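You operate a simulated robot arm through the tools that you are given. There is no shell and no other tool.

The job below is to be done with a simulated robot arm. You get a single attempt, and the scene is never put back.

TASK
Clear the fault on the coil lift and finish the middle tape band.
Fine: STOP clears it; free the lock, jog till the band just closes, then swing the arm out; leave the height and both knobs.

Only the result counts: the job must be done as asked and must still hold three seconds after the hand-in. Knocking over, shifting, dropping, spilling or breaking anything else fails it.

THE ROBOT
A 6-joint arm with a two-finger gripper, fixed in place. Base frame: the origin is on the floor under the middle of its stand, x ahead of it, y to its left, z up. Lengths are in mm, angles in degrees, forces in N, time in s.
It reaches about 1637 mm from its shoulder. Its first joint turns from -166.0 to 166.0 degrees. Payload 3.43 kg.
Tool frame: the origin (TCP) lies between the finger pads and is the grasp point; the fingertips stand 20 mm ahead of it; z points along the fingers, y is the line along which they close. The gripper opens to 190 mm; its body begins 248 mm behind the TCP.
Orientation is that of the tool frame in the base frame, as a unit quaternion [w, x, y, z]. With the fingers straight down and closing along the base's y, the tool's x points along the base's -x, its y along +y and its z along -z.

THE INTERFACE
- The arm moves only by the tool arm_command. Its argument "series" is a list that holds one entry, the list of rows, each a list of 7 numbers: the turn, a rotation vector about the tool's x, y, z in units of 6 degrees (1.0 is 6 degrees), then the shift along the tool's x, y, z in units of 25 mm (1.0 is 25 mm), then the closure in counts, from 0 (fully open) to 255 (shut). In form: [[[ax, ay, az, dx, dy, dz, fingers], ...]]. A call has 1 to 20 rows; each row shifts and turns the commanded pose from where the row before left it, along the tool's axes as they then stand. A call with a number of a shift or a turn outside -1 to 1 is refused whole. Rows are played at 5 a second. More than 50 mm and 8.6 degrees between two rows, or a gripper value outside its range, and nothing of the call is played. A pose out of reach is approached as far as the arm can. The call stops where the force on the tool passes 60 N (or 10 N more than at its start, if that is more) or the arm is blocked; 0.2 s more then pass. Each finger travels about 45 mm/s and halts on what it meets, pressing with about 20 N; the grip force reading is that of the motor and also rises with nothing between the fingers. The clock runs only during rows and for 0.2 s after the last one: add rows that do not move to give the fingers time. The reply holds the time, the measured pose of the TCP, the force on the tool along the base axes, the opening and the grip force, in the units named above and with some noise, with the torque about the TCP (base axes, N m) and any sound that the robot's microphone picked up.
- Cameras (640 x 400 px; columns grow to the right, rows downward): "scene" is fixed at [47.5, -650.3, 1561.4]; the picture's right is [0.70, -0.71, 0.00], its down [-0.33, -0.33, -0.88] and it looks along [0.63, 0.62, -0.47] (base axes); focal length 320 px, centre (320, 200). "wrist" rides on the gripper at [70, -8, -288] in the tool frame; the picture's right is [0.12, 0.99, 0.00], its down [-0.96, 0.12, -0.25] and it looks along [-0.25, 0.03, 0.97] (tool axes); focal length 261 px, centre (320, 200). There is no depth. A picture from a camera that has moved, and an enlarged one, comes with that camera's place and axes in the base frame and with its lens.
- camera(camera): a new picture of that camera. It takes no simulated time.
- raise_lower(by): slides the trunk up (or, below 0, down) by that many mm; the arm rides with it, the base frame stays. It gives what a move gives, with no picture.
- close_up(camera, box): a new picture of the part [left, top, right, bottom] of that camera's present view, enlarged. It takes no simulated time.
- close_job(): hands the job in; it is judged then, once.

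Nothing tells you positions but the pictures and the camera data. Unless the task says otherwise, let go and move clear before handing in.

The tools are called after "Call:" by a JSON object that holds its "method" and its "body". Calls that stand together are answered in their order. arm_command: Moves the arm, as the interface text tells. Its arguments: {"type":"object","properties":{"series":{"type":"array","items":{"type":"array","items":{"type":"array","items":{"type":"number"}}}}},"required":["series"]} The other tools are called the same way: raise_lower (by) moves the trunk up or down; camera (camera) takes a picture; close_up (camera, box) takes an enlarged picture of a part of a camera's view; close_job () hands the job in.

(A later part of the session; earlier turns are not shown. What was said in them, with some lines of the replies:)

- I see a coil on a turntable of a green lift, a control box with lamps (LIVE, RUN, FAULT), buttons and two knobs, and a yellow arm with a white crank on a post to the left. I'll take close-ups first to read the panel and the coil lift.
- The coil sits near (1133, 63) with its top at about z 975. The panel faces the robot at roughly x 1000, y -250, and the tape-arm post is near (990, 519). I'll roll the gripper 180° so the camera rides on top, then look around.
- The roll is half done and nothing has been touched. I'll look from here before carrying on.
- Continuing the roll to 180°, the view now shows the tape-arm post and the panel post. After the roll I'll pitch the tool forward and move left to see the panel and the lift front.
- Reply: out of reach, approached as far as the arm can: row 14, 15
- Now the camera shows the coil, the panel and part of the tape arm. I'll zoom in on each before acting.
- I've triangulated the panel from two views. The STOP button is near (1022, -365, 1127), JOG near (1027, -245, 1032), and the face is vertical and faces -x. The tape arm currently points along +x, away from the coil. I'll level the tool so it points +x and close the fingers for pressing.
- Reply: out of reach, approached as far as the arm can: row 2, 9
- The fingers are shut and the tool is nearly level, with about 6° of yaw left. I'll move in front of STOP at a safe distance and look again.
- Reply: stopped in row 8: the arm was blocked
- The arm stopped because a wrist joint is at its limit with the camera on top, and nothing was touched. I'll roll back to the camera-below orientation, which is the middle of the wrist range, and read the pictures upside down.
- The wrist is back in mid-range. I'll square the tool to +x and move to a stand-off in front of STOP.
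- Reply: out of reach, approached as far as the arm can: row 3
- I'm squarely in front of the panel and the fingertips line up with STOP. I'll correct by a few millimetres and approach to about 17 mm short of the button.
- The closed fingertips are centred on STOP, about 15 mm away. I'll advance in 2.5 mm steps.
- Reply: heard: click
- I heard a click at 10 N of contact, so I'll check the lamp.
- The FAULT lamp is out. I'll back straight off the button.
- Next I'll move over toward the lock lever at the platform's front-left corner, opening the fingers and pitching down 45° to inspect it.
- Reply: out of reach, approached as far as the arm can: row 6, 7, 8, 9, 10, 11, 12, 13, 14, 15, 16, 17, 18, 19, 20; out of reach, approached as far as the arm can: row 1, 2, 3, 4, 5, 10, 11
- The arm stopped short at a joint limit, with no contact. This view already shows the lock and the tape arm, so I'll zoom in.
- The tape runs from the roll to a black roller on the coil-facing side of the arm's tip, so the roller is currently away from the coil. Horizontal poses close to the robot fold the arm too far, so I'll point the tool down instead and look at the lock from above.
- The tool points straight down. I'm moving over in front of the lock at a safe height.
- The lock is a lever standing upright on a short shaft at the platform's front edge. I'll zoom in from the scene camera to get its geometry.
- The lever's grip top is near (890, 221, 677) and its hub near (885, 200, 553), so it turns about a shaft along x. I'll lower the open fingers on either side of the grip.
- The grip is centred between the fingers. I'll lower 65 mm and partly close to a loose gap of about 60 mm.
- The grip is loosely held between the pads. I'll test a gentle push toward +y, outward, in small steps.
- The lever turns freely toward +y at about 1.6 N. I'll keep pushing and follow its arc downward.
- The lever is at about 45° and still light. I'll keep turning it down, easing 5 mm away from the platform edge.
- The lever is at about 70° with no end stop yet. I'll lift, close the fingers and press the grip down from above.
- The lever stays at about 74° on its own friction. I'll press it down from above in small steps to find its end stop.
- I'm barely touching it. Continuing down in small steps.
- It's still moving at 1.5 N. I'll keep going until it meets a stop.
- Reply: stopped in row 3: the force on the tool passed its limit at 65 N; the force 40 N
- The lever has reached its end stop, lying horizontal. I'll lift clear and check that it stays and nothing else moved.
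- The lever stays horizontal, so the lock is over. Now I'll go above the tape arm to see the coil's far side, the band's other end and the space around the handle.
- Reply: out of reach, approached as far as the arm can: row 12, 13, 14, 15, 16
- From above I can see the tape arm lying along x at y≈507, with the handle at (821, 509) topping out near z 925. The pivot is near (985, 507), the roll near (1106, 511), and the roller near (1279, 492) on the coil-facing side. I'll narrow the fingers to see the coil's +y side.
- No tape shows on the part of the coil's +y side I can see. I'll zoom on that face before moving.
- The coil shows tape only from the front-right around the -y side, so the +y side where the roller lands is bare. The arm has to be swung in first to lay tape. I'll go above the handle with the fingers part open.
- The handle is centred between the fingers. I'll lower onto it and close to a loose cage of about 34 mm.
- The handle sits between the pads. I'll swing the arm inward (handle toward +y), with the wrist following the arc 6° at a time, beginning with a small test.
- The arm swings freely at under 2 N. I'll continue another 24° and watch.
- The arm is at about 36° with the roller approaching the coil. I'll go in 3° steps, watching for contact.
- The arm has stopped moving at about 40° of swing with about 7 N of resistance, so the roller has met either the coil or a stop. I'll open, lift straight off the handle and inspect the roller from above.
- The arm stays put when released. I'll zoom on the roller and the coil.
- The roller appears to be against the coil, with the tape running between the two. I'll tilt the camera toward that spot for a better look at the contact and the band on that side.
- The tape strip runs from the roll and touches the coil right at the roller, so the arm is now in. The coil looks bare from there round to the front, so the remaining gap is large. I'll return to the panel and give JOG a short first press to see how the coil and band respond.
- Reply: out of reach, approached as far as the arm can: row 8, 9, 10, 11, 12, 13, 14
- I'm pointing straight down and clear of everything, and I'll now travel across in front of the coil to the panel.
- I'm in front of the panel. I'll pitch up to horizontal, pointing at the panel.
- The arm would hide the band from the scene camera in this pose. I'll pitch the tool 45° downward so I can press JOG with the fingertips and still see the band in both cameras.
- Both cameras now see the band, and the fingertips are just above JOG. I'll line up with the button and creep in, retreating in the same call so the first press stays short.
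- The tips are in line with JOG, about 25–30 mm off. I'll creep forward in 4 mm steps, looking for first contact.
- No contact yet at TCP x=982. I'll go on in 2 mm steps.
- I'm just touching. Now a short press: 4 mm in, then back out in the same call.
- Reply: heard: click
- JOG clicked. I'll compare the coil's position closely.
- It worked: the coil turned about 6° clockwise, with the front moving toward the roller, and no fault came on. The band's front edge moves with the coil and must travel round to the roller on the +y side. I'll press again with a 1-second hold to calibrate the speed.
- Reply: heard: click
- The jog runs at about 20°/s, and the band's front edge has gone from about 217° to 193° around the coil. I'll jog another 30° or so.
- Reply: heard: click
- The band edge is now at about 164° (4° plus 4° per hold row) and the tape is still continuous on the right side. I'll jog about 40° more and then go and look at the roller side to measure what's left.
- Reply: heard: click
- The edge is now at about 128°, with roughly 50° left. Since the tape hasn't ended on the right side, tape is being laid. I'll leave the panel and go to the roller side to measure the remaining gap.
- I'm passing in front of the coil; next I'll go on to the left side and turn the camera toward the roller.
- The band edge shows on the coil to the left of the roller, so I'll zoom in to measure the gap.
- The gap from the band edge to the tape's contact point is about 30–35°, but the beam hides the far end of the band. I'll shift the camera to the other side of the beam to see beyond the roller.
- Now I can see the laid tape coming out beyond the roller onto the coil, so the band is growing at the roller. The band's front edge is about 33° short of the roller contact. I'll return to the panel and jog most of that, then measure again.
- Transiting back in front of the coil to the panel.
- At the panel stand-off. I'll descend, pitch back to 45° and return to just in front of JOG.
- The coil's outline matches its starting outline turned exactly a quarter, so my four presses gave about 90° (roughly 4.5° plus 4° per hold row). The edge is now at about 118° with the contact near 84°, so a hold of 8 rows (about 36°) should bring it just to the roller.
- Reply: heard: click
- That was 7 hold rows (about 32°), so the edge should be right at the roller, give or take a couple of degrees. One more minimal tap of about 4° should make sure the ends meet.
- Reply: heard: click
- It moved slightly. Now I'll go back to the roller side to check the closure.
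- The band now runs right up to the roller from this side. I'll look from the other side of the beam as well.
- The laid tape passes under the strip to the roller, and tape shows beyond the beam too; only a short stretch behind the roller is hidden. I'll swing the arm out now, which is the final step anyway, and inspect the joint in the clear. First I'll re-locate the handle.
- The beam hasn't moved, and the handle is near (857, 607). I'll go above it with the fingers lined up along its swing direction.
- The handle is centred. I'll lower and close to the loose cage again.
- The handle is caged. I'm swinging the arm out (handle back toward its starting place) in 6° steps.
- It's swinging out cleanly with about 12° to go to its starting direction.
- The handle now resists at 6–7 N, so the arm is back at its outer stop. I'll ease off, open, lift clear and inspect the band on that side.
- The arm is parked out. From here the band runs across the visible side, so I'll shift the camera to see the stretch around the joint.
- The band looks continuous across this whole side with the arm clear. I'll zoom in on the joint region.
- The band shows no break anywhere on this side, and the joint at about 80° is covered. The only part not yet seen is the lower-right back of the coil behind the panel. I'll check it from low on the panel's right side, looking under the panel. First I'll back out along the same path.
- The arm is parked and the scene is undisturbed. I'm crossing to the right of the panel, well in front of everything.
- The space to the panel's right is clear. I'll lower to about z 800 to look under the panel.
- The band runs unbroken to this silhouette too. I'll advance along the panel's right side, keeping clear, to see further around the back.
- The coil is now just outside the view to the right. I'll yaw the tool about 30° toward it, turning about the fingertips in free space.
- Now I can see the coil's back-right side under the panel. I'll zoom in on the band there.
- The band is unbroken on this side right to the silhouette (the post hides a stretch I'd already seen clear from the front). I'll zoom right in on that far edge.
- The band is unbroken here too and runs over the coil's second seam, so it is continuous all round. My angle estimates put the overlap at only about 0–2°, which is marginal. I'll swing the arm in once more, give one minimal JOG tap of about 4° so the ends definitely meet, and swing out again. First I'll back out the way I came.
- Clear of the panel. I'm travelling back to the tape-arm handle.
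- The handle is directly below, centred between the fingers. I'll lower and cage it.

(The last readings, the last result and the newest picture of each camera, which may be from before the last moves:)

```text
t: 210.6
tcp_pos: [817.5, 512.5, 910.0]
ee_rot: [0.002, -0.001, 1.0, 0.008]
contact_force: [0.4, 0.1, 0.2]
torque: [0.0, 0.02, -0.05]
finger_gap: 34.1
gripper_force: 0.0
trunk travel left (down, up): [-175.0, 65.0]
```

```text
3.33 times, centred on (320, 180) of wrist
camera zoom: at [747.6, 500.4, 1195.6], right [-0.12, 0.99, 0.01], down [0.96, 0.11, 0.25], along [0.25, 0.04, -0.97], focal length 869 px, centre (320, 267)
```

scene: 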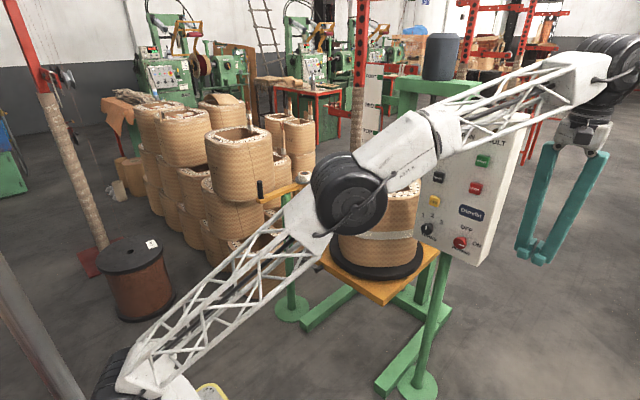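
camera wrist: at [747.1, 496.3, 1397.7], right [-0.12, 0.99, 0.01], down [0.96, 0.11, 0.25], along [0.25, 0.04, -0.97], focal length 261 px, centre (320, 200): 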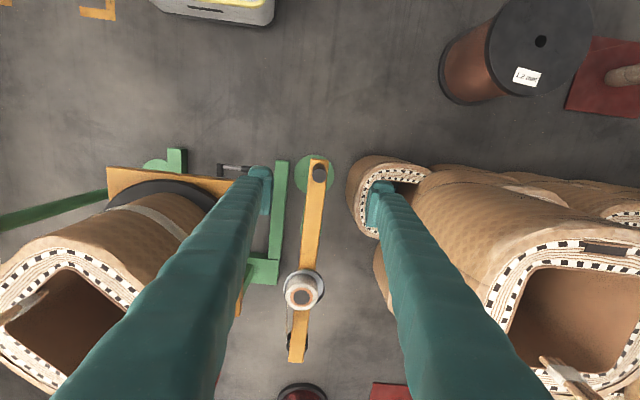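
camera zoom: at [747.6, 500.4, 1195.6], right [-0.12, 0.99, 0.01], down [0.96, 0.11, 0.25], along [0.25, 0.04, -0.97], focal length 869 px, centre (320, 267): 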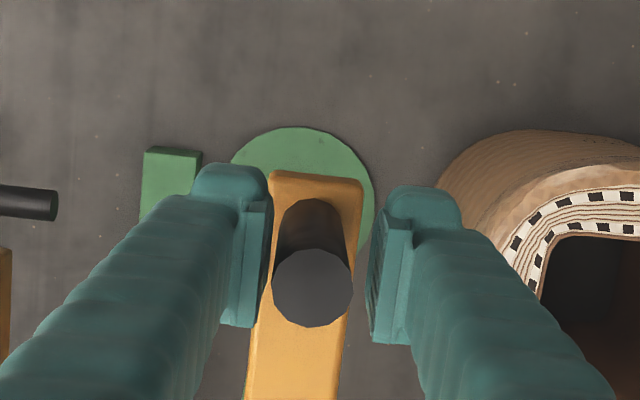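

The handle is caged. I'm swinging inward again, slowing near the end.

Call:
{"method": "arm_command", "body": {"series": [[[0, 0, 1, -0.035, 0.669, 0, 209], [0, 0, 1, -0.035, 0.669, 0, 209], [0, 0, 1, -0.035, 0.669, 0, 209], [0, 0, 1, -0.035, 0.669, 0, 209], [0, 0, 1, -0.035, 0.669, 0, 209], [0, 0, 0.5, -0.009, 0.335, 0, 209], [0, 0, 0, 0, 0, 0, 209]]]}}

Call:
{"method": "arm_command", "body": {"series": [[[0, 0, 0.5, -0.009, 0.335, 0, 209], [0, 0, 0, 0, 0, 0, 209]]]}}

Call:
{"method": "arm_command", "body": {"series": [[[0, 0, 0.5, -0.009, 0.335, 0, 209], [0, 0, 0, 0, 0, 0, 209]]]}}

Call:
{"method": "close_up", "body": {"camera": "scene", "box": [220, 110, 420, 260]}}

Call:
{"method": "camera", "body": {"camera": "wrist"}}

```text
t: 212.2
tcp_pos: [842.2, 599.9, 909.3]
ee_rot: [0.0, 0.283, 0.959, 0.008]
contact_force: [1.7, 6.6, 2.5]
torque: [0.08, -0.07, 0.11]
finger_gap: 38.2
gripper_force: 3.4
trunk travel left (down, up): [-175.0, 65.0]
```

```text
t: 212.8
tcp_pos: [847.3, 606.5, 909.0]
ee_rot: [0.0, 0.308, 0.951, 0.007]
contact_force: [2.2, 7.3, -1.6]
torque: [0.03, -0.01, 0.07]
finger_gap: 38.2
gripper_force: 2.8
trunk travel left (down, up): [-175.0, 65.0]
```

```text
t: 213.3
tcp_pos: [852.9, 611.9, 910.7]
ee_rot: [-0.001, 0.333, 0.943, 0.006]
contact_force: [-0.3, -0.4, 0.6]
torque: [0.01, 0.0, -0.01]
finger_gap: 34.3
gripper_force: 0.1
trunk travel left (down, up): [-175.0, 65.0]
```

```text
2.67 times, centred on (320, 185) of scene
camera zoom: at [47.5, -650.3, 1561.4], right [0.7, -0.71, 0.0], down [-0.33, -0.33, -0.88], along [0.63, 0.62, -0.47], focal length 855 px, centre (320, 240)
```

zoom: 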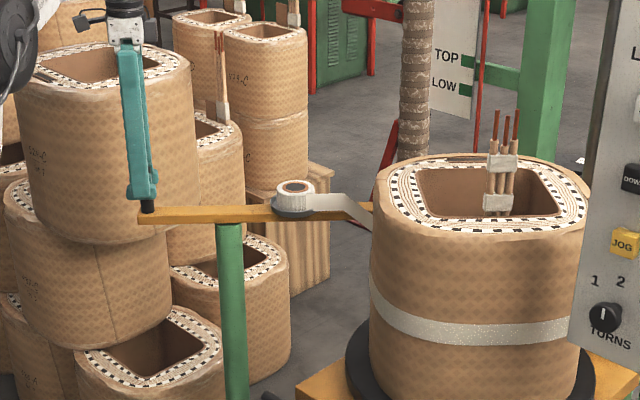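

```text
taken
camera wrist: at [794.3, 646.0, 1197.6], right [0.53, 0.85, 0.01], down [0.82, -0.52, 0.24], along [0.21, -0.12, -0.97], focal length 261 px, centre (320, 200)
```

wrist: 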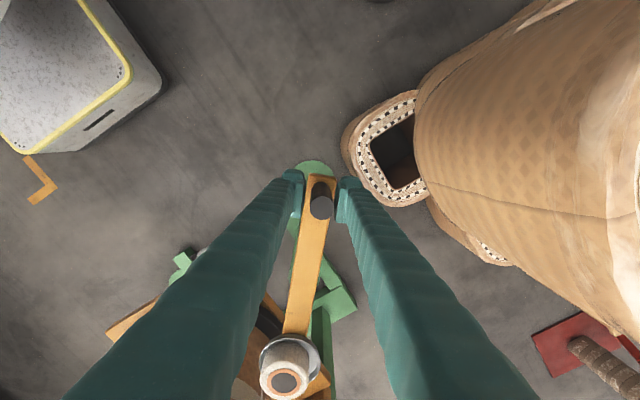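

The arm has snapped into its inner position, matching its earlier one. I'll release, lift clear and head for the panel.

Call:
{"method": "arm_command", "body": {"series": [[[0, 0, 0, 0, 0, 0, 110], [0, 0, 0, 0, 0, 0, 110], [0, 0, 0, 0, 0, 0, 110], [0, 0, 0, 0, 0, 0, 110], [0, 0, 0, 0, 0, 0, 110], [0, 0, 0, 0, 0, -1, 110], [0, 0, 0, 0, 0, -1, 110], [0, 0, 0, 0, 0, -1, 110], [0, 0, 0, 0, 0, -1, 110], [0, 0, 0, 0, 0, -1, 110], [0, 0, 0, 0, 0, -1, 110], [0, 0, 0, 0, 0, -1, 255], [0, 0, 0, 0, 0, -0.5, 255], [0, 0, -1, 0, 0, 0, 255], [0, 0, -1, 0, 0, 0, 255], [0, 0, -1, 0, 0, 0, 255], [0, 0, -1, 0, 0, 0, 255], [0, 0, -1, 0, 0, 0, 255], [0, 0, -1, 0, 0, 0, 255], [0, 0, -0.5, 0, 0, 0, 255]]]}}

Call:
{"method": "close_up", "body": {"camera": "scene", "box": [220, 110, 420, 260]}}

```text
t: 217.6
tcp_pos: [852.2, 609.7, 1098.0]
ee_rot: [0.003, -0.002, 1.0, 0.009]
contact_force: [0.1, 1.3, 0.5]
torque: [-0.02, 0.02, -0.03]
finger_gap: 0.0
gripper_force: 19.5
trunk travel left (down, up): [-175.0, 65.0]
```

```text
2.67 times, centred on (320, 185) of scene
camera zoom: at [47.5, -650.3, 1561.4], right [0.7, -0.71, 0.0], down [-0.33, -0.33, -0.88], along [0.63, 0.62, -0.47], focal length 855 px, centre (320, 240)
```

zoom: 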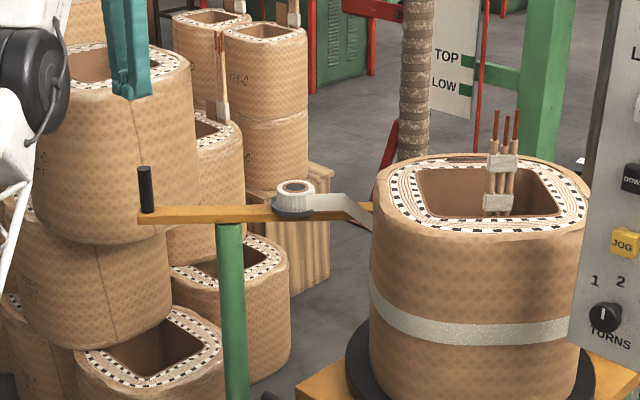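

Arm in, gripper clear. Going to the panel.

Call:
{"method": "arm_command", "body": {"series": [[[0, 0, 0, -0.058, -0.978, -0.02, 255], [0, 0, 0, -0.058, -0.978, -0.02, 255], [0, 0, 0, -0.058, -0.978, -0.02, 255], [0, 0, 0, -0.058, -0.978, -0.02, 255], [0, 0, 0, -0.058, -0.978, -0.02, 255], [0, 0, 0, -0.058, -0.978, -0.02, 255], [0, 0, 0, -0.058, -0.978, -0.02, 255], [0, 0, 0, -0.058, -0.978, -0.02, 255], [0, 0, 0, -0.058, -0.978, -0.02, 255], [0, 0, 0, -0.058, -0.978, -0.02, 255], [0, 0, 0, -0.058, -0.978, -0.02, 255], [0, 0, 0, -0.058, -0.978, -0.02, 255], [0, 0, 0, -0.058, -0.978, -0.02, 255], [0, 0, 0, -0.058, -0.978, -0.02, 255], [0, 0, 0, -0.058, -0.978, -0.02, 255], [0, 0, 0, -0.058, -0.978, -0.02, 255], [0, 0, 0, -0.058, -0.978, -0.02, 255], [0, 0, 0, -0.058, -0.978, -0.02, 255]]]}}

Call:
{"method": "arm_command", "body": {"series": [[[0, 0, 0, -0.058, -0.978, -0.02, 255], [0, 0, 0, -0.058, -0.978, -0.02, 255], [0, 0, 0, -0.058, -0.978, -0.02, 255], [0, 0, 0, -0.058, -0.978, -0.02, 255], [0, 0, 0, -0.058, -0.978, -0.02, 255], [0, 0, 0, -0.058, -0.978, -0.02, 255], [0, 0, 0, -0.058, -0.978, -0.02, 255], [0, 0, 0, -0.058, -0.978, -0.02, 255], [0, 0, 0, -0.058, -0.978, -0.02, 255], [0, 0, 0, -0.058, -0.978, -0.02, 255], [0, 0, 0, -0.058, -0.978, -0.02, 255], [0, 0, 0, -0.058, -0.978, -0.02, 255], [0, 0, 0, -0.058, -0.978, -0.02, 255], [0, 0, 0, -0.058, -0.978, -0.02, 255], [0, 0, 0, -0.058, -0.978, -0.02, 255], [0, 0, 0, -0.058, -0.978, -0.02, 255], [0, 0, 0, -0.058, -0.978, -0.02, 255]]]}}

```text
t: 221.3
tcp_pos: [878.2, 169.8, 1099.9]
ee_rot: [0.002, -0.001, 1.0, 0.008]
contact_force: [-0.1, 0.2, -0.1]
torque: [-0.09, -0.02, 0.0]
finger_gap: 0.3
gripper_force: 20.1
trunk travel left (down, up): [-175.0, 65.0]
```

```text
t: 224.9
tcp_pos: [904.9, -243.2, 1102.3]
ee_rot: [0.002, -0.001, 1.0, 0.008]
contact_force: [-0.1, 0.5, 0.2]
torque: [-0.09, 0.0, -0.02]
finger_gap: 0.0
gripper_force: 19.5
trunk travel left (down, up): [-175.0, 65.0]
```

At the panel. I'll set up in front of JOG as before.

Call:
{"method": "arm_command", "body": {"series": [[[0, 0, 0, 0, -0.08, 0.92, 255], [0, 0, 0, 0, 0, 0.92, 255], [0, 0, 0, 0, 0, 0.92, 255], [0, -0.5, 0, 0, 0, 0, 255], [0, -1, 0, 0, 0, 0, 255], [0, -1, 0, 0, 0, 0, 255], [0, -1, 0, 0, 0, 0, 255], [0, -1, 0, 0, 0, 0, 255], [0, -1, 0, 0, 0, 0, 255], [0, -1, 0, 0, 0, 0, 255], [0, -1, 0, 0, 0, 0, 255], [0, 0, 0, -0.73, 0, 0.735, 255], [0, 0, 0, -0.73, 0, 0.735, 255], [0, 0, 0, -0.71, 0, 0.715, 255]]]}}

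Call:
{"method": "close_up", "body": {"camera": "wrist", "box": [240, 130, 400, 250]}}

Call:
{"method": "close_up", "body": {"camera": "wrist", "box": [340, 0, 640, 260]}}

```text
t: 227.9
tcp_pos: [983.0, -243.7, 1035.5]
ee_rot: [0.385, 0.002, 0.923, 0.008]
contact_force: [-0.4, -0.3, 1.7]
torque: [-0.01, 0.04, -0.02]
finger_gap: 0.0
gripper_force: 19.9
trunk travel left (down, up): [-175.0, 65.0]
```

```text
3.33 times, centred on (320, 190) of wrist
camera zoom: at [730.3, -254.9, 1186.6], right [-0.08, 0.99, -0.07], down [0.5, 0.1, 0.86], along [0.86, 0.04, -0.51], focal length 869 px, centre (320, 233)
```

zoom: 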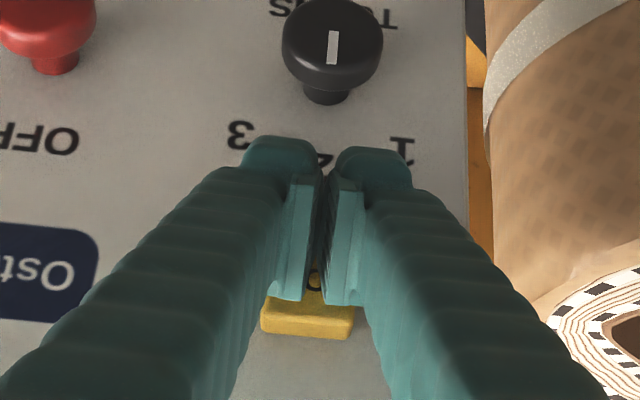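

```text
1.54 times, centred on (490, 130) of wrist
camera zoom: at [730.3, -254.9, 1186.6], right [-0.08, 0.99, -0.07], down [0.5, 0.1, 0.86], along [0.86, 0.04, -0.51], focal length 401 px, centre (58, 308)
```

zoom: 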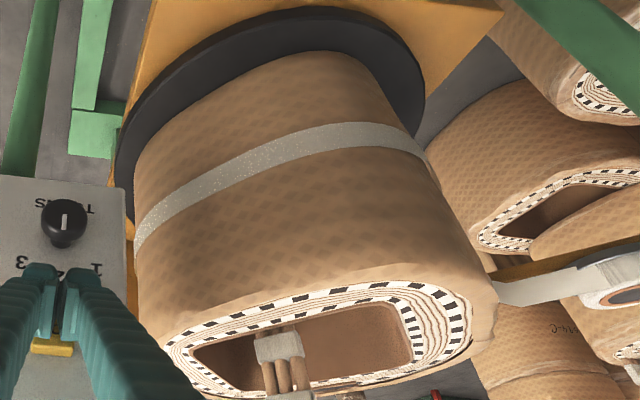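

One minimal tap of JOG.

Call:
{"method": "arm_command", "body": {"series": [[[0, 0, 0, -0.099, -0.04, 0.099, 255], [0, 0, 0, -0.099, 0, 0.099, 255], [0, 0, 0, -0.099, 0, 0.099, 255], [0, 0, 0, 0.149, 0, -0.149, 255], [0, 0, 0, 0.149, 0, -0.149, 255]]]}}

Call:
{"method": "close_up", "body": {"camera": "wrist", "box": [340, 0, 640, 260]}}

Call:
{"method": "close_up", "body": {"camera": "scene", "box": [330, 90, 540, 280]}}

```text
t: 229.2
tcp_pos: [982.6, -245.5, 1034.4]
ee_rot: [0.383, 0.002, 0.924, 0.008]
contact_force: [0.5, -0.2, -0.5]
torque: [0.03, -0.05, 0.03]
finger_gap: 0.0
gripper_force: 34.0
trunk travel left (down, up): [-175.0, 65.0]
heard: click
```

```text
1.54 times, centred on (490, 130) of wrist
camera zoom: at [731.3, -256.2, 1186.1], right [-0.09, 0.99, -0.07], down [0.5, 0.1, 0.86], along [0.86, 0.04, -0.51], focal length 401 px, centre (58, 308)
```

zoom: 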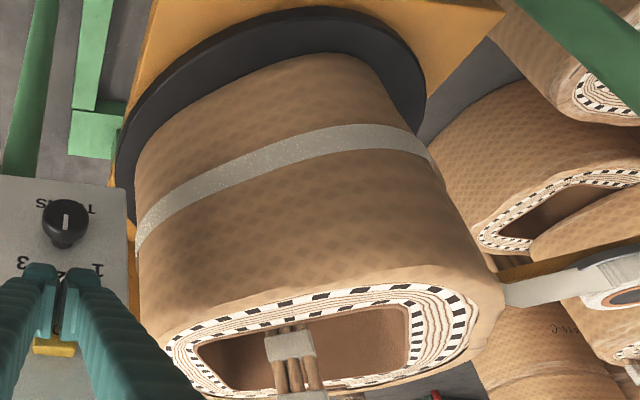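

```text
2.11 times, centred on (435, 185) of scene
camera zoom: at [47.5, -650.3, 1561.4], right [0.7, -0.71, 0.0], down [-0.33, -0.33, -0.88], along [0.63, 0.62, -0.47], focal length 675 px, centre (78, 232)
```

zoom: 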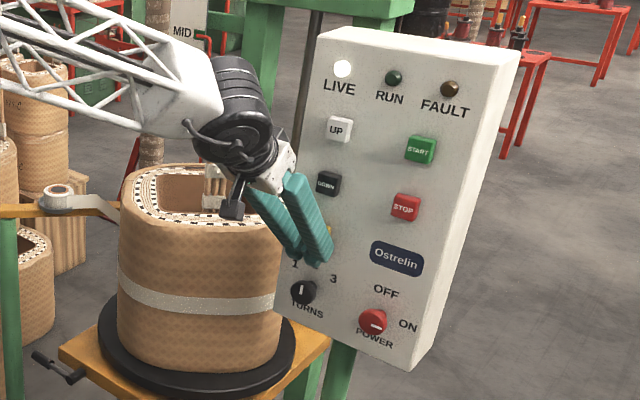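

The coil advanced a few degrees and no fault came on. Now back to the tape arm for the final swing out.

Call:
{"method": "arm_command", "body": {"series": [[[0, 0, 0, 0.75, 0, -0.757, 255], [0, 0, 0, 0.75, 0, -0.757, 255], [0, 0, 0, 0.75, 0, -0.757, 255], [0, 1, 0, 0, 0, 0, 255], [0, 1, 0, 0, 0, 0, 255], [0, 1, 0, 0, 0, 0, 255], [0, 1, 0, 0, 0, 0, 255], [0, 1, 0, 0, 0, 0, 255], [0, 1, 0, 0, 0, 0, 255], [0, 1, 0, 0, 0, 0, 255], [0, 0.5, 0, 0, 0, -0.9, 255], [0, 0, 0, 0, 0, -0.9, 255], [0, 0, 0, 0, 0, -0.9, 255]]]}}

Call:
{"method": "arm_command", "body": {"series": [[[0, 0, 0, 0.053, 0.98, 0, 255], [0, 0, 0, 0.053, 0.98, 0, 255], [0, 0, 0, 0.053, 0.98, 0, 255], [0, 0, 0, 0.053, 0.98, 0, 255], [0, 0, 0, 0.053, 0.98, 0, 255], [0, 0, 0, 0.053, 0.98, 0, 255], [0, 0, 0, 0.053, 0.98, 0, 255], [0, 0, 0, 0.053, 0.98, 0, 255], [0, 0, 0, 0.053, 0.98, 0, 255], [0, 0, 0, 0.053, 0.98, 0, 255], [0, 0, 0, 0.053, 0.98, 0, 255], [0, 0, 0, 0.053, 0.98, 0, 255], [0, 0, 0, 0.053, 0.98, 0, 255], [0, 0, 0, 0.053, 0.98, 0, 255], [0, 0, 0, 0.053, 0.98, 0, 255], [0, 0, 0, 0.053, 0.98, 0, 255], [0, 0, 0, 0.053, 0.98, 0, 255]]]}}

Call:
{"method": "arm_command", "body": {"series": [[[0, 0, 0, 0.053, 0.98, 0, 255], [0, 0, 0, 0.053, 0.98, 0, 255], [0, 0, 0, 0.053, 0.98, 0, 255], [0, 0, 0, 0.053, 0.98, 0, 255], [0, 0, 0, 0.053, 0.98, 0, 255], [0, 0, 0, 0.053, 0.98, 0, 255], [0, 0, 0, 0.053, 0.98, 0, 255], [0, 0, 0, 0.053, 0.98, 0, 255], [0, 0, 0, 0.053, 0.98, 0, 255], [0, 0, 0, 0.053, 0.98, 0, 255], [0, 0, 0, 0.053, 0.98, 0, 110], [0, 0, 0, 0.053, 0.98, 0, 110], [0, 0, 0, 0.053, 0.98, 0, 110], [0, 0, 0, 0.053, 0.98, 0, 110], [0, 0, 0, 0.053, 0.98, 0, 110], [0, 0, 0, 0.053, 0.98, 0, 110], [0, 0, 0, 0.053, 0.98, 0, 110], [0, 0, 0, 0.053, 0.98, 0, 110]]]}}

```text
t: 231.9
tcp_pos: [902.5, -247.7, 1101.2]
ee_rot: [0.001, 0.0, 1.0, 0.008]
contact_force: [-0.1, 0.5, 0.8]
torque: [0.02, 0.04, 0.02]
finger_gap: 0.0
gripper_force: 33.9
trunk travel left (down, up): [-175.0, 65.0]
```

```text
t: 235.6
tcp_pos: [879.0, 169.3, 1108.1]
ee_rot: [0.002, -0.002, 1.0, 0.008]
contact_force: [0.6, -0.1, 0.3]
torque: [0.08, -0.03, 0.03]
finger_gap: 0.1
gripper_force: 34.8
trunk travel left (down, up): [-175.0, 65.0]
```

```text
t: 239.3
tcp_pos: [847.2, 604.2, 1104.6]
ee_rot: [0.003, -0.001, 1.0, 0.009]
contact_force: [-0.2, -0.4, -1.0]
torque: [0.07, 0.02, 0.02]
finger_gap: 108.2
gripper_force: 0.0
out of reach, approached as far as the arm can: row 18
trunk travel left (down, up): [-175.0, 65.0]
```

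Above the handle. I'll yaw to line up with its swing direction and check the centring.

Call:
{"method": "arm_command", "body": {"series": [[[0, 0, 1, 0, 0, 0.5, 110], [0, 0, 1, 0, 0, 0.5, 110], [0, 0, 1, 0, 0, 0.5, 110], [0, 0, 1, 0, 0, 0.5, 110], [0, 0, 1, 0, 0, 0.5, 110], [0, 0, 1, 0, 0, 0.5, 110], [0, 0, 1, 0, 0.4, 0.5, 110], [0, 0, 0, 0, 0, 0.8, 110]]]}}

Call:
{"method": "camera", "body": {"camera": "wrist"}}

```text
t: 241.2
tcp_pos: [853.1, 613.7, 997.7]
ee_rot: [-0.002, 0.358, 0.934, 0.007]
contact_force: [0.1, 0.8, -0.4]
torque: [0.02, 0.0, 0.0]
finger_gap: 107.9
gripper_force: 0.1
trunk travel left (down, up): [-175.0, 65.0]
```

```text
taken
camera wrist: at [796.0, 651.4, 1285.1], right [0.58, 0.82, 0.01], down [0.79, -0.56, 0.24], along [0.21, -0.13, -0.97], focal length 261 px, centre (320, 200)
```

wrist: 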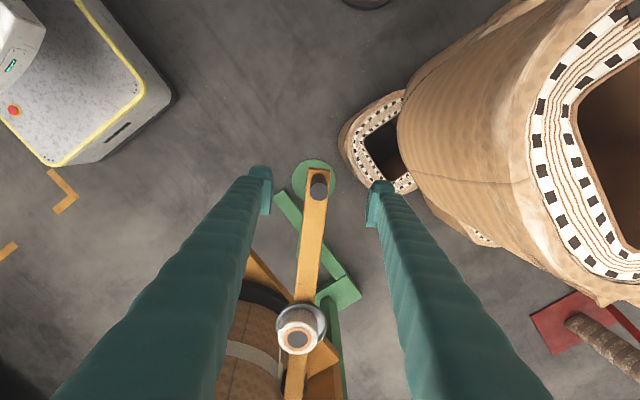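

The handle is centred. I'll lower, cage it and swing out.

Call:
{"method": "arm_command", "body": {"series": [[[0, 0, 0, 0, 0, 0.9, 110], [0, 0, 0, 0, 0, 0.9, 110], [0, 0, 0, 0, 0, 0.9, 110], [0, 0, 0, 0, 0, 0.9, 110], [0, 0, 0, 0, 0, 0, 160], [0, 0, 0, 0, 0, 0, 209], [0, 0, 0, 0, 0, 0, 209], [0, 0, 0, 0, 0, 0, 209], [0, 0, 0, 0, 0, 0, 209], [0, 0, 0, 0, 0, 0, 209]]]}}

Call:
{"method": "close_up", "body": {"camera": "wrist", "box": [240, 120, 400, 240]}}

```text
t: 243.3
tcp_pos: [853.0, 614.9, 908.8]
ee_rot: [-0.001, 0.358, 0.934, 0.006]
contact_force: [0.2, 0.1, -0.8]
torque: [-0.01, -0.01, 0.01]
finger_gap: 34.3
gripper_force: 0.0
trunk travel left (down, up): [-175.0, 65.0]
```

```text
3.33 times, centred on (320, 180) of wrist
camera zoom: at [795.8, 652.6, 1195.7], right [0.57, 0.82, 0.01], down [0.79, -0.56, 0.24], along [0.21, -0.13, -0.97], focal length 869 px, centre (320, 267)
```

zoom: 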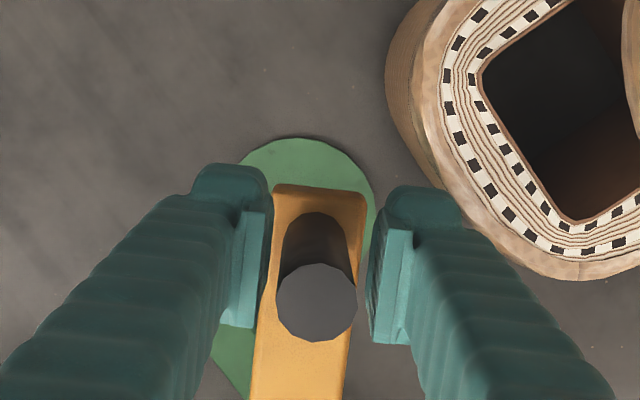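

The handle is caged. Swinging out in 6° steps to the outer stop.

Call:
{"method": "arm_command", "body": {"series": [[[0, 0, -1, -0.08, -0.669, 0, 209], [0, 0, -1, -0.035, -0.669, 0, 209], [0, 0, -1, -0.035, -0.669, 0, 209], [0, 0, -1, -0.035, -0.669, 0, 209], [0, 0, -1, -0.035, -0.669, 0, 209], [0, 0, -1, -0.035, -0.669, 0, 209], [0, 0, -1, -0.035, -0.669, 0, 209], [0, 0, 0, 0, 0, 0, 209]]]}}

Call:
{"method": "arm_command", "body": {"series": [[[0, 0, -0.3, 0, -0.25, 0, 209], [0, 0, 0, 0, 0, 0, 209]]]}}

Call:
{"method": "close_up", "body": {"camera": "scene", "box": [220, 110, 420, 260]}}

Call:
{"method": "camera", "body": {"camera": "wrist"}}

```text
t: 245.2
tcp_pos: [812.0, 507.9, 906.9]
ee_rot: [0.002, -0.002, 1.0, 0.007]
contact_force: [0.7, -0.5, 0.3]
torque: [-0.01, 0.0, -0.02]
finger_gap: 34.1
gripper_force: 0.1
trunk travel left (down, up): [-175.0, 65.0]
```

```text
t: 245.8
tcp_pos: [812.7, 502.6, 906.4]
ee_rot: [0.001, -0.016, 1.0, 0.007]
contact_force: [4.4, 8.0, -1.3]
torque: [0.05, -0.03, 0.0]
finger_gap: 38.8
gripper_force: 4.2
trunk travel left (down, up): [-175.0, 65.0]
```

```text
2.67 times, centred on (320, 185) of scene
camera zoom: at [47.5, -650.3, 1561.4], right [0.7, -0.71, 0.0], down [-0.33, -0.33, -0.88], along [0.63, 0.62, -0.47], focal length 855 px, centre (320, 240)
```

zoom: 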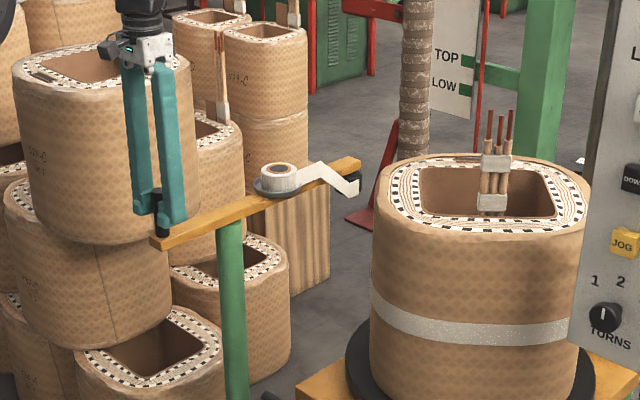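

```text
taken
camera wrist: at [743.8, 488.5, 1193.1], right [-0.15, 0.99, 0.01], down [0.96, 0.14, 0.25], along [0.25, 0.05, -0.97], focal length 261 px, centre (320, 200)
```

wrist: 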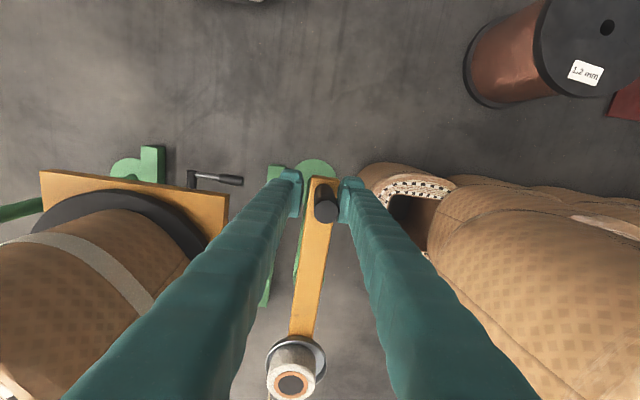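

The arm is against its outer stop again at about 8 N. I'll ease off, open, lift clear and take a last look at the band's joint side.

Call:
{"method": "arm_command", "body": {"series": [[[0, 0, 0, 0, 0.25, 0, 209], [0, 0, 0, 0, 0, 0, 110], [0, 0, 0, 0, 0, 0, 110], [0, 0, 0, 0, 0, 0, 110], [0, 0, 0, 0, 0, 0, 110], [0, 0, 0, 0, 0, 0, 110], [0, 0, 0, 0, 0, -1, 110], [0, 0, 0, 0, 0, -1, 110], [0, 0, 0, 0, 0, -1, 110], [0, 0, 0, 0, 0, -1, 110], [0, 0, 0, 0, 0, -1, 110], [0, 0, 0, 0, 0, -1, 110], [0, 0, 0, 0, 0, -1, 110]]]}}

Call:
{"method": "arm_command", "body": {"series": [[[0, 0, 1, 0, 0, 0, 60], [0, 0, 1, 0, 0, 0, 0], [0, 0, 1, 0, 0, 0, 0], [0, 0, 1, 0, 0, 0, 0], [0, 0, 1, 0, 0, 0, 0], [0, 0, 1, 0, 0, 0, 0], [0, 0, 1, 0, 0, 0, 0], [0, -1, 0, 0, 0, 0, 0], [0, -1, 0, 0, 0, 0, 0], [0, -1, 0, 0, 0, 0, 0], [0, -1, 0, 0, 0, 0, 0], [0, -1, 0, 0, 0, 0, 0], [0, -1, 0, 0, 0, 0, 0], [0, -1, 0, 0, 0, 0, 0]]]}}

Call:
{"method": "arm_command", "body": {"series": [[[0, 0, 0, -0.31, 0.75, 0.628, 0], [0, 0, 0, -0.31, 0.75, 0.628, 0], [0, 0, 0, -0.31, 0.75, 0.628, 0], [0, 0, 0, -0.31, 0.75, 0.628, 0], [0, 0, 0, -0.31, 0.75, 0.628, 0], [0, 0, 0, -0.31, 0.75, 0.628, 0], [0, 0, 0, -0.31, 0.75, 0.628, 0], [0, 0, 0, -0.31, 0.75, 0.628, 0], [0, 0, 0, -0.31, 0.75, 0.628, 0]]]}}

Call:
{"method": "camera", "body": {"camera": "wrist"}}

Call:
{"method": "close_up", "body": {"camera": "wrist", "box": [190, 110, 310, 220]}}

Call:
{"method": "camera", "body": {"camera": "scene"}}

```text
t: 248.6
tcp_pos: [813.5, 505.2, 1081.8]
ee_rot: [0.002, -0.016, 1.0, 0.007]
contact_force: [-0.7, -0.1, 0.3]
torque: [-0.03, 0.01, 0.0]
finger_gap: 108.2
gripper_force: 0.0
trunk travel left (down, up): [-175.0, 65.0]
```

```text
t: 251.6
tcp_pos: [813.1, 505.0, 1082.1]
ee_rot: [0.337, 0.323, 0.877, -0.116]
contact_force: [0.6, -0.4, -0.2]
torque: [0.11, 0.1, 0.04]
finger_gap: 190.0
gripper_force: 0.0
trunk travel left (down, up): [-175.0, 65.0]
```

```text
t: 253.6
tcp_pos: [1035.4, 539.8, 1022.5]
ee_rot: [0.336, 0.323, 0.877, -0.116]
contact_force: [-0.6, 0.5, 1.3]
torque: [0.04, -0.02, 0.05]
finger_gap: 190.1
gripper_force: 0.0
trunk travel left (down, up): [-175.0, 65.0]
```

```text
taken
camera wrist: at [843.1, 689.6, 1190.8], right [0.57, 0.82, -0.07], down [0.49, -0.28, 0.83], along [0.66, -0.51, -0.56], focal length 261 px, centre (320, 200)
```

wrist: 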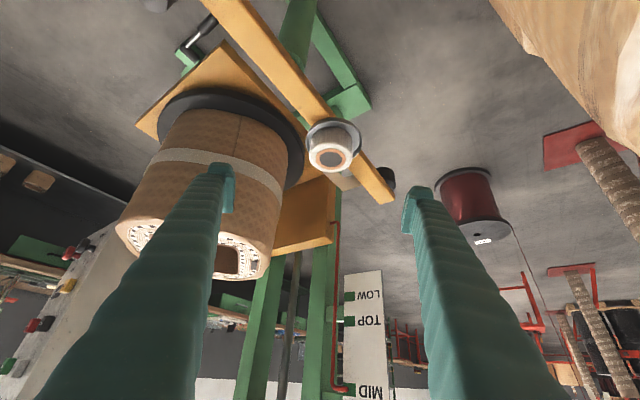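

```text
3.64 times, centred on (250, 165) of wrist
camera zoom: at [843.1, 689.6, 1190.8], right [0.57, 0.82, -0.07], down [0.49, -0.28, 0.83], along [0.66, -0.51, -0.56], focal length 948 px, centre (574, 327)
```

zoom: 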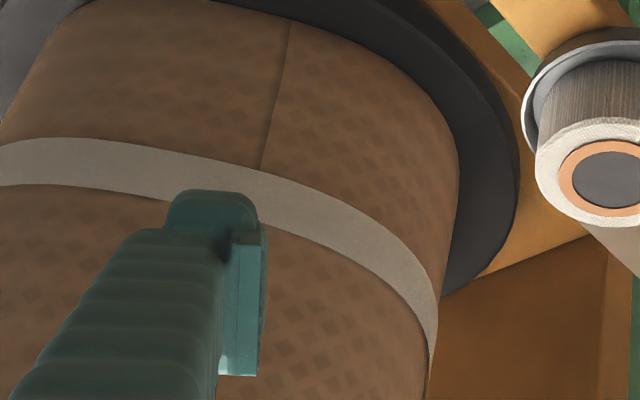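

```text
taken
```

scene: 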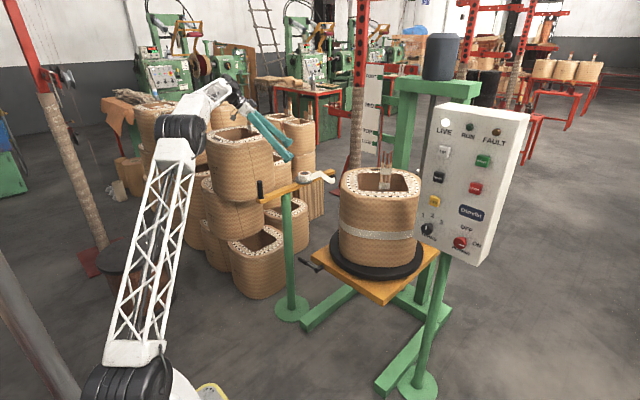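

The band is closed with no break, the FAULT lamp is out, LIVE is on, the tape arm is parked out, the lock lever is over, and the knobs and height look as they did at the start. I'll back off to a neutral clear pose and check once more before handing in.

Call:
{"method": "arm_command", "body": {"series": [[[0, 0, 0, 0.31, -0.75, -0.628, 0], [0, 0, 0, 0.31, -0.75, -0.628, 0], [0, 0, 0, 0.31, -0.75, -0.628, 0], [0, 0, 0, 0.31, -0.75, -0.628, 0], [0, 0, 0, 0.31, -0.75, -0.628, 0], [0, 0, 0, 0.31, -0.75, -0.628, 0], [0, 0, 0, 0.31, -0.75, -0.628, 0], [0, 0, 0, 0.31, -0.75, -0.628, 0], [0, 0, 0, 0.31, -0.75, -0.628, 0], [0, 1, 0, 0, 0, 0, 0], [0, 1, 0, 0, 0, 0, 0], [0, 1, 0, 0, 0, 0, 0], [0, 1, 0, 0, 0, 0, 0], [0, 1, 0, 0, 0, 0, 0], [0, 1, 0, 0, 0, 0, 0], [0, 1, 0, 0, 0, 0, 0]]]}}

Call:
{"method": "arm_command", "body": {"series": [[[0, 0, -1, 0, 0, -0.8, 0], [0, 0, -1, 0, 0, -0.8, 0], [0, 0, -1, 0, 0, -0.8, 0], [0, 0, -1, 0, 0, -0.8, 0], [0, 0, -1, 0, 0, -0.8, 0], [0, 0, -1, 0, 0, -0.8, 0], [0, 0, -0.7, 0, 0, -0.8, 0], [0, 0, 0, 0.8, -0.9, 0, 0], [0, 0, 0, 0.8, -0.9, 0, 0], [0, 0, 0, 0.8, -0.9, 0, 0], [0, 0, 0, 0.8, -0.9, 0, 0], [0, 0, 0, 0.8, -0.9, 0, 0], [0, 0, 0, 0.8, -0.9, 0, 0], [0, 0, 0, 0.8, -0.9, 0, 0], [0, 0, 0, 0.8, -0.9, 0, 0], [0, 0, 0, 0, 0, 0, 0]]]}}

Call:
{"method": "camera", "body": {"camera": "scene"}}

Call:
{"method": "close_up", "body": {"camera": "scene", "box": [330, 90, 540, 280]}}

Call:
{"method": "camera", "body": {"camera": "wrist"}}

```text
t: 256.9
tcp_pos: [813.5, 505.8, 1082.2]
ee_rot: [-0.002, 0.343, 0.939, 0.008]
contact_force: [-0.4, -0.2, 0.3]
torque: [-0.08, -0.05, -0.02]
finger_gap: 189.9
gripper_force: 0.1
trunk travel left (down, up): [-175.0, 65.0]
```

```text
t: 260.4
tcp_pos: [640.1, 315.4, 1202.4]
ee_rot: [0.002, -0.002, 1.0, 0.008]
contact_force: [-0.2, 0.1, 0.8]
torque: [0.03, -0.07, 0.04]
finger_gap: 190.0
gripper_force: 0.1
out of reach, approached as far as the arm can: row 6, 7
trunk travel left (down, up): [-175.0, 65.0]
```

```text
taken
```

scene: 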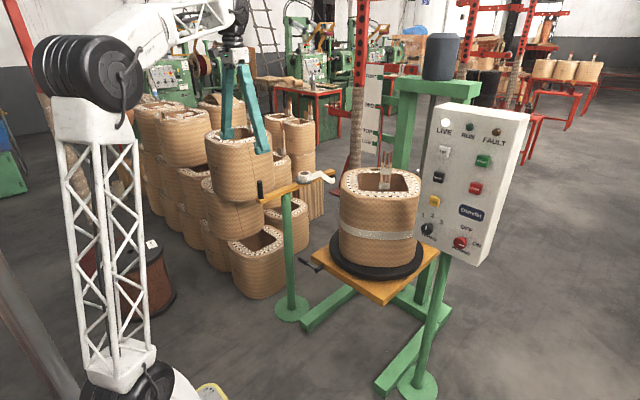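

```text
2.11 times, centred on (435, 185) of scene
camera zoom: at [47.5, -650.3, 1561.4], right [0.7, -0.71, 0.0], down [-0.33, -0.33, -0.88], along [0.63, 0.62, -0.47], focal length 675 px, centre (78, 232)
```

zoom: 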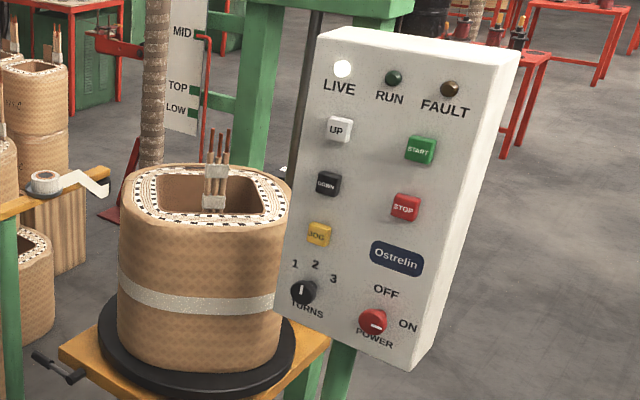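

```text
taken
camera wrist: at [571.0, 302.6, 1489.1], right [-0.12, 0.99, 0.01], down [0.96, 0.11, 0.25], along [0.25, 0.04, -0.97], focal length 261 px, centre (320, 200)
```

wrist: 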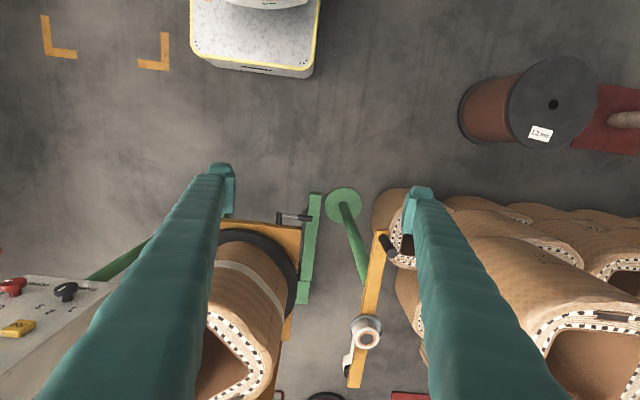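

Everything is in its final state: FAULT is out, the lock is freed, the middle band is closed, the tape arm is swung out, the knobs and height look unchanged, and the gripper is open and clear. I'm handing the job in.

Call:
{"method": "close_job", "body": {}}

```text
The job is handed in.
```

The fault is cleared, the middle tape band is closed, and the job is handed in. No verdict came back with the hand-in, so this is what I saw in the last pictures.

- **Fault:** one press of STOP put the FAULT lamp out, and it stayed out for the rest of the job.
- **Lock:** the lever on the platform's front edge is turned down sideways to its end stop.
- **Band:** the tape arm was swung out at the start, so I swung it in, then jogged in short presses until the ends met. I swung it out, checked the joint, and swung it back in for one last tap of about 4°. After that tap I saw no break on the joint side or the front. Before it I had checked the side behind the panel, also with no break. A stretch at the very back was never in view.
- **Overlap:** I estimate only a few degrees, from the pictures; I couldn't measure it exactly.
- **Tape arm:** it is back against its outer stop, where it started.
- **Left alone:** the height and both knobs look as they did at the start. The only buttons I pressed were STOP and JOG.

Nothing was knocked or moved that I could see, and the gripper is open and clear of the lift.
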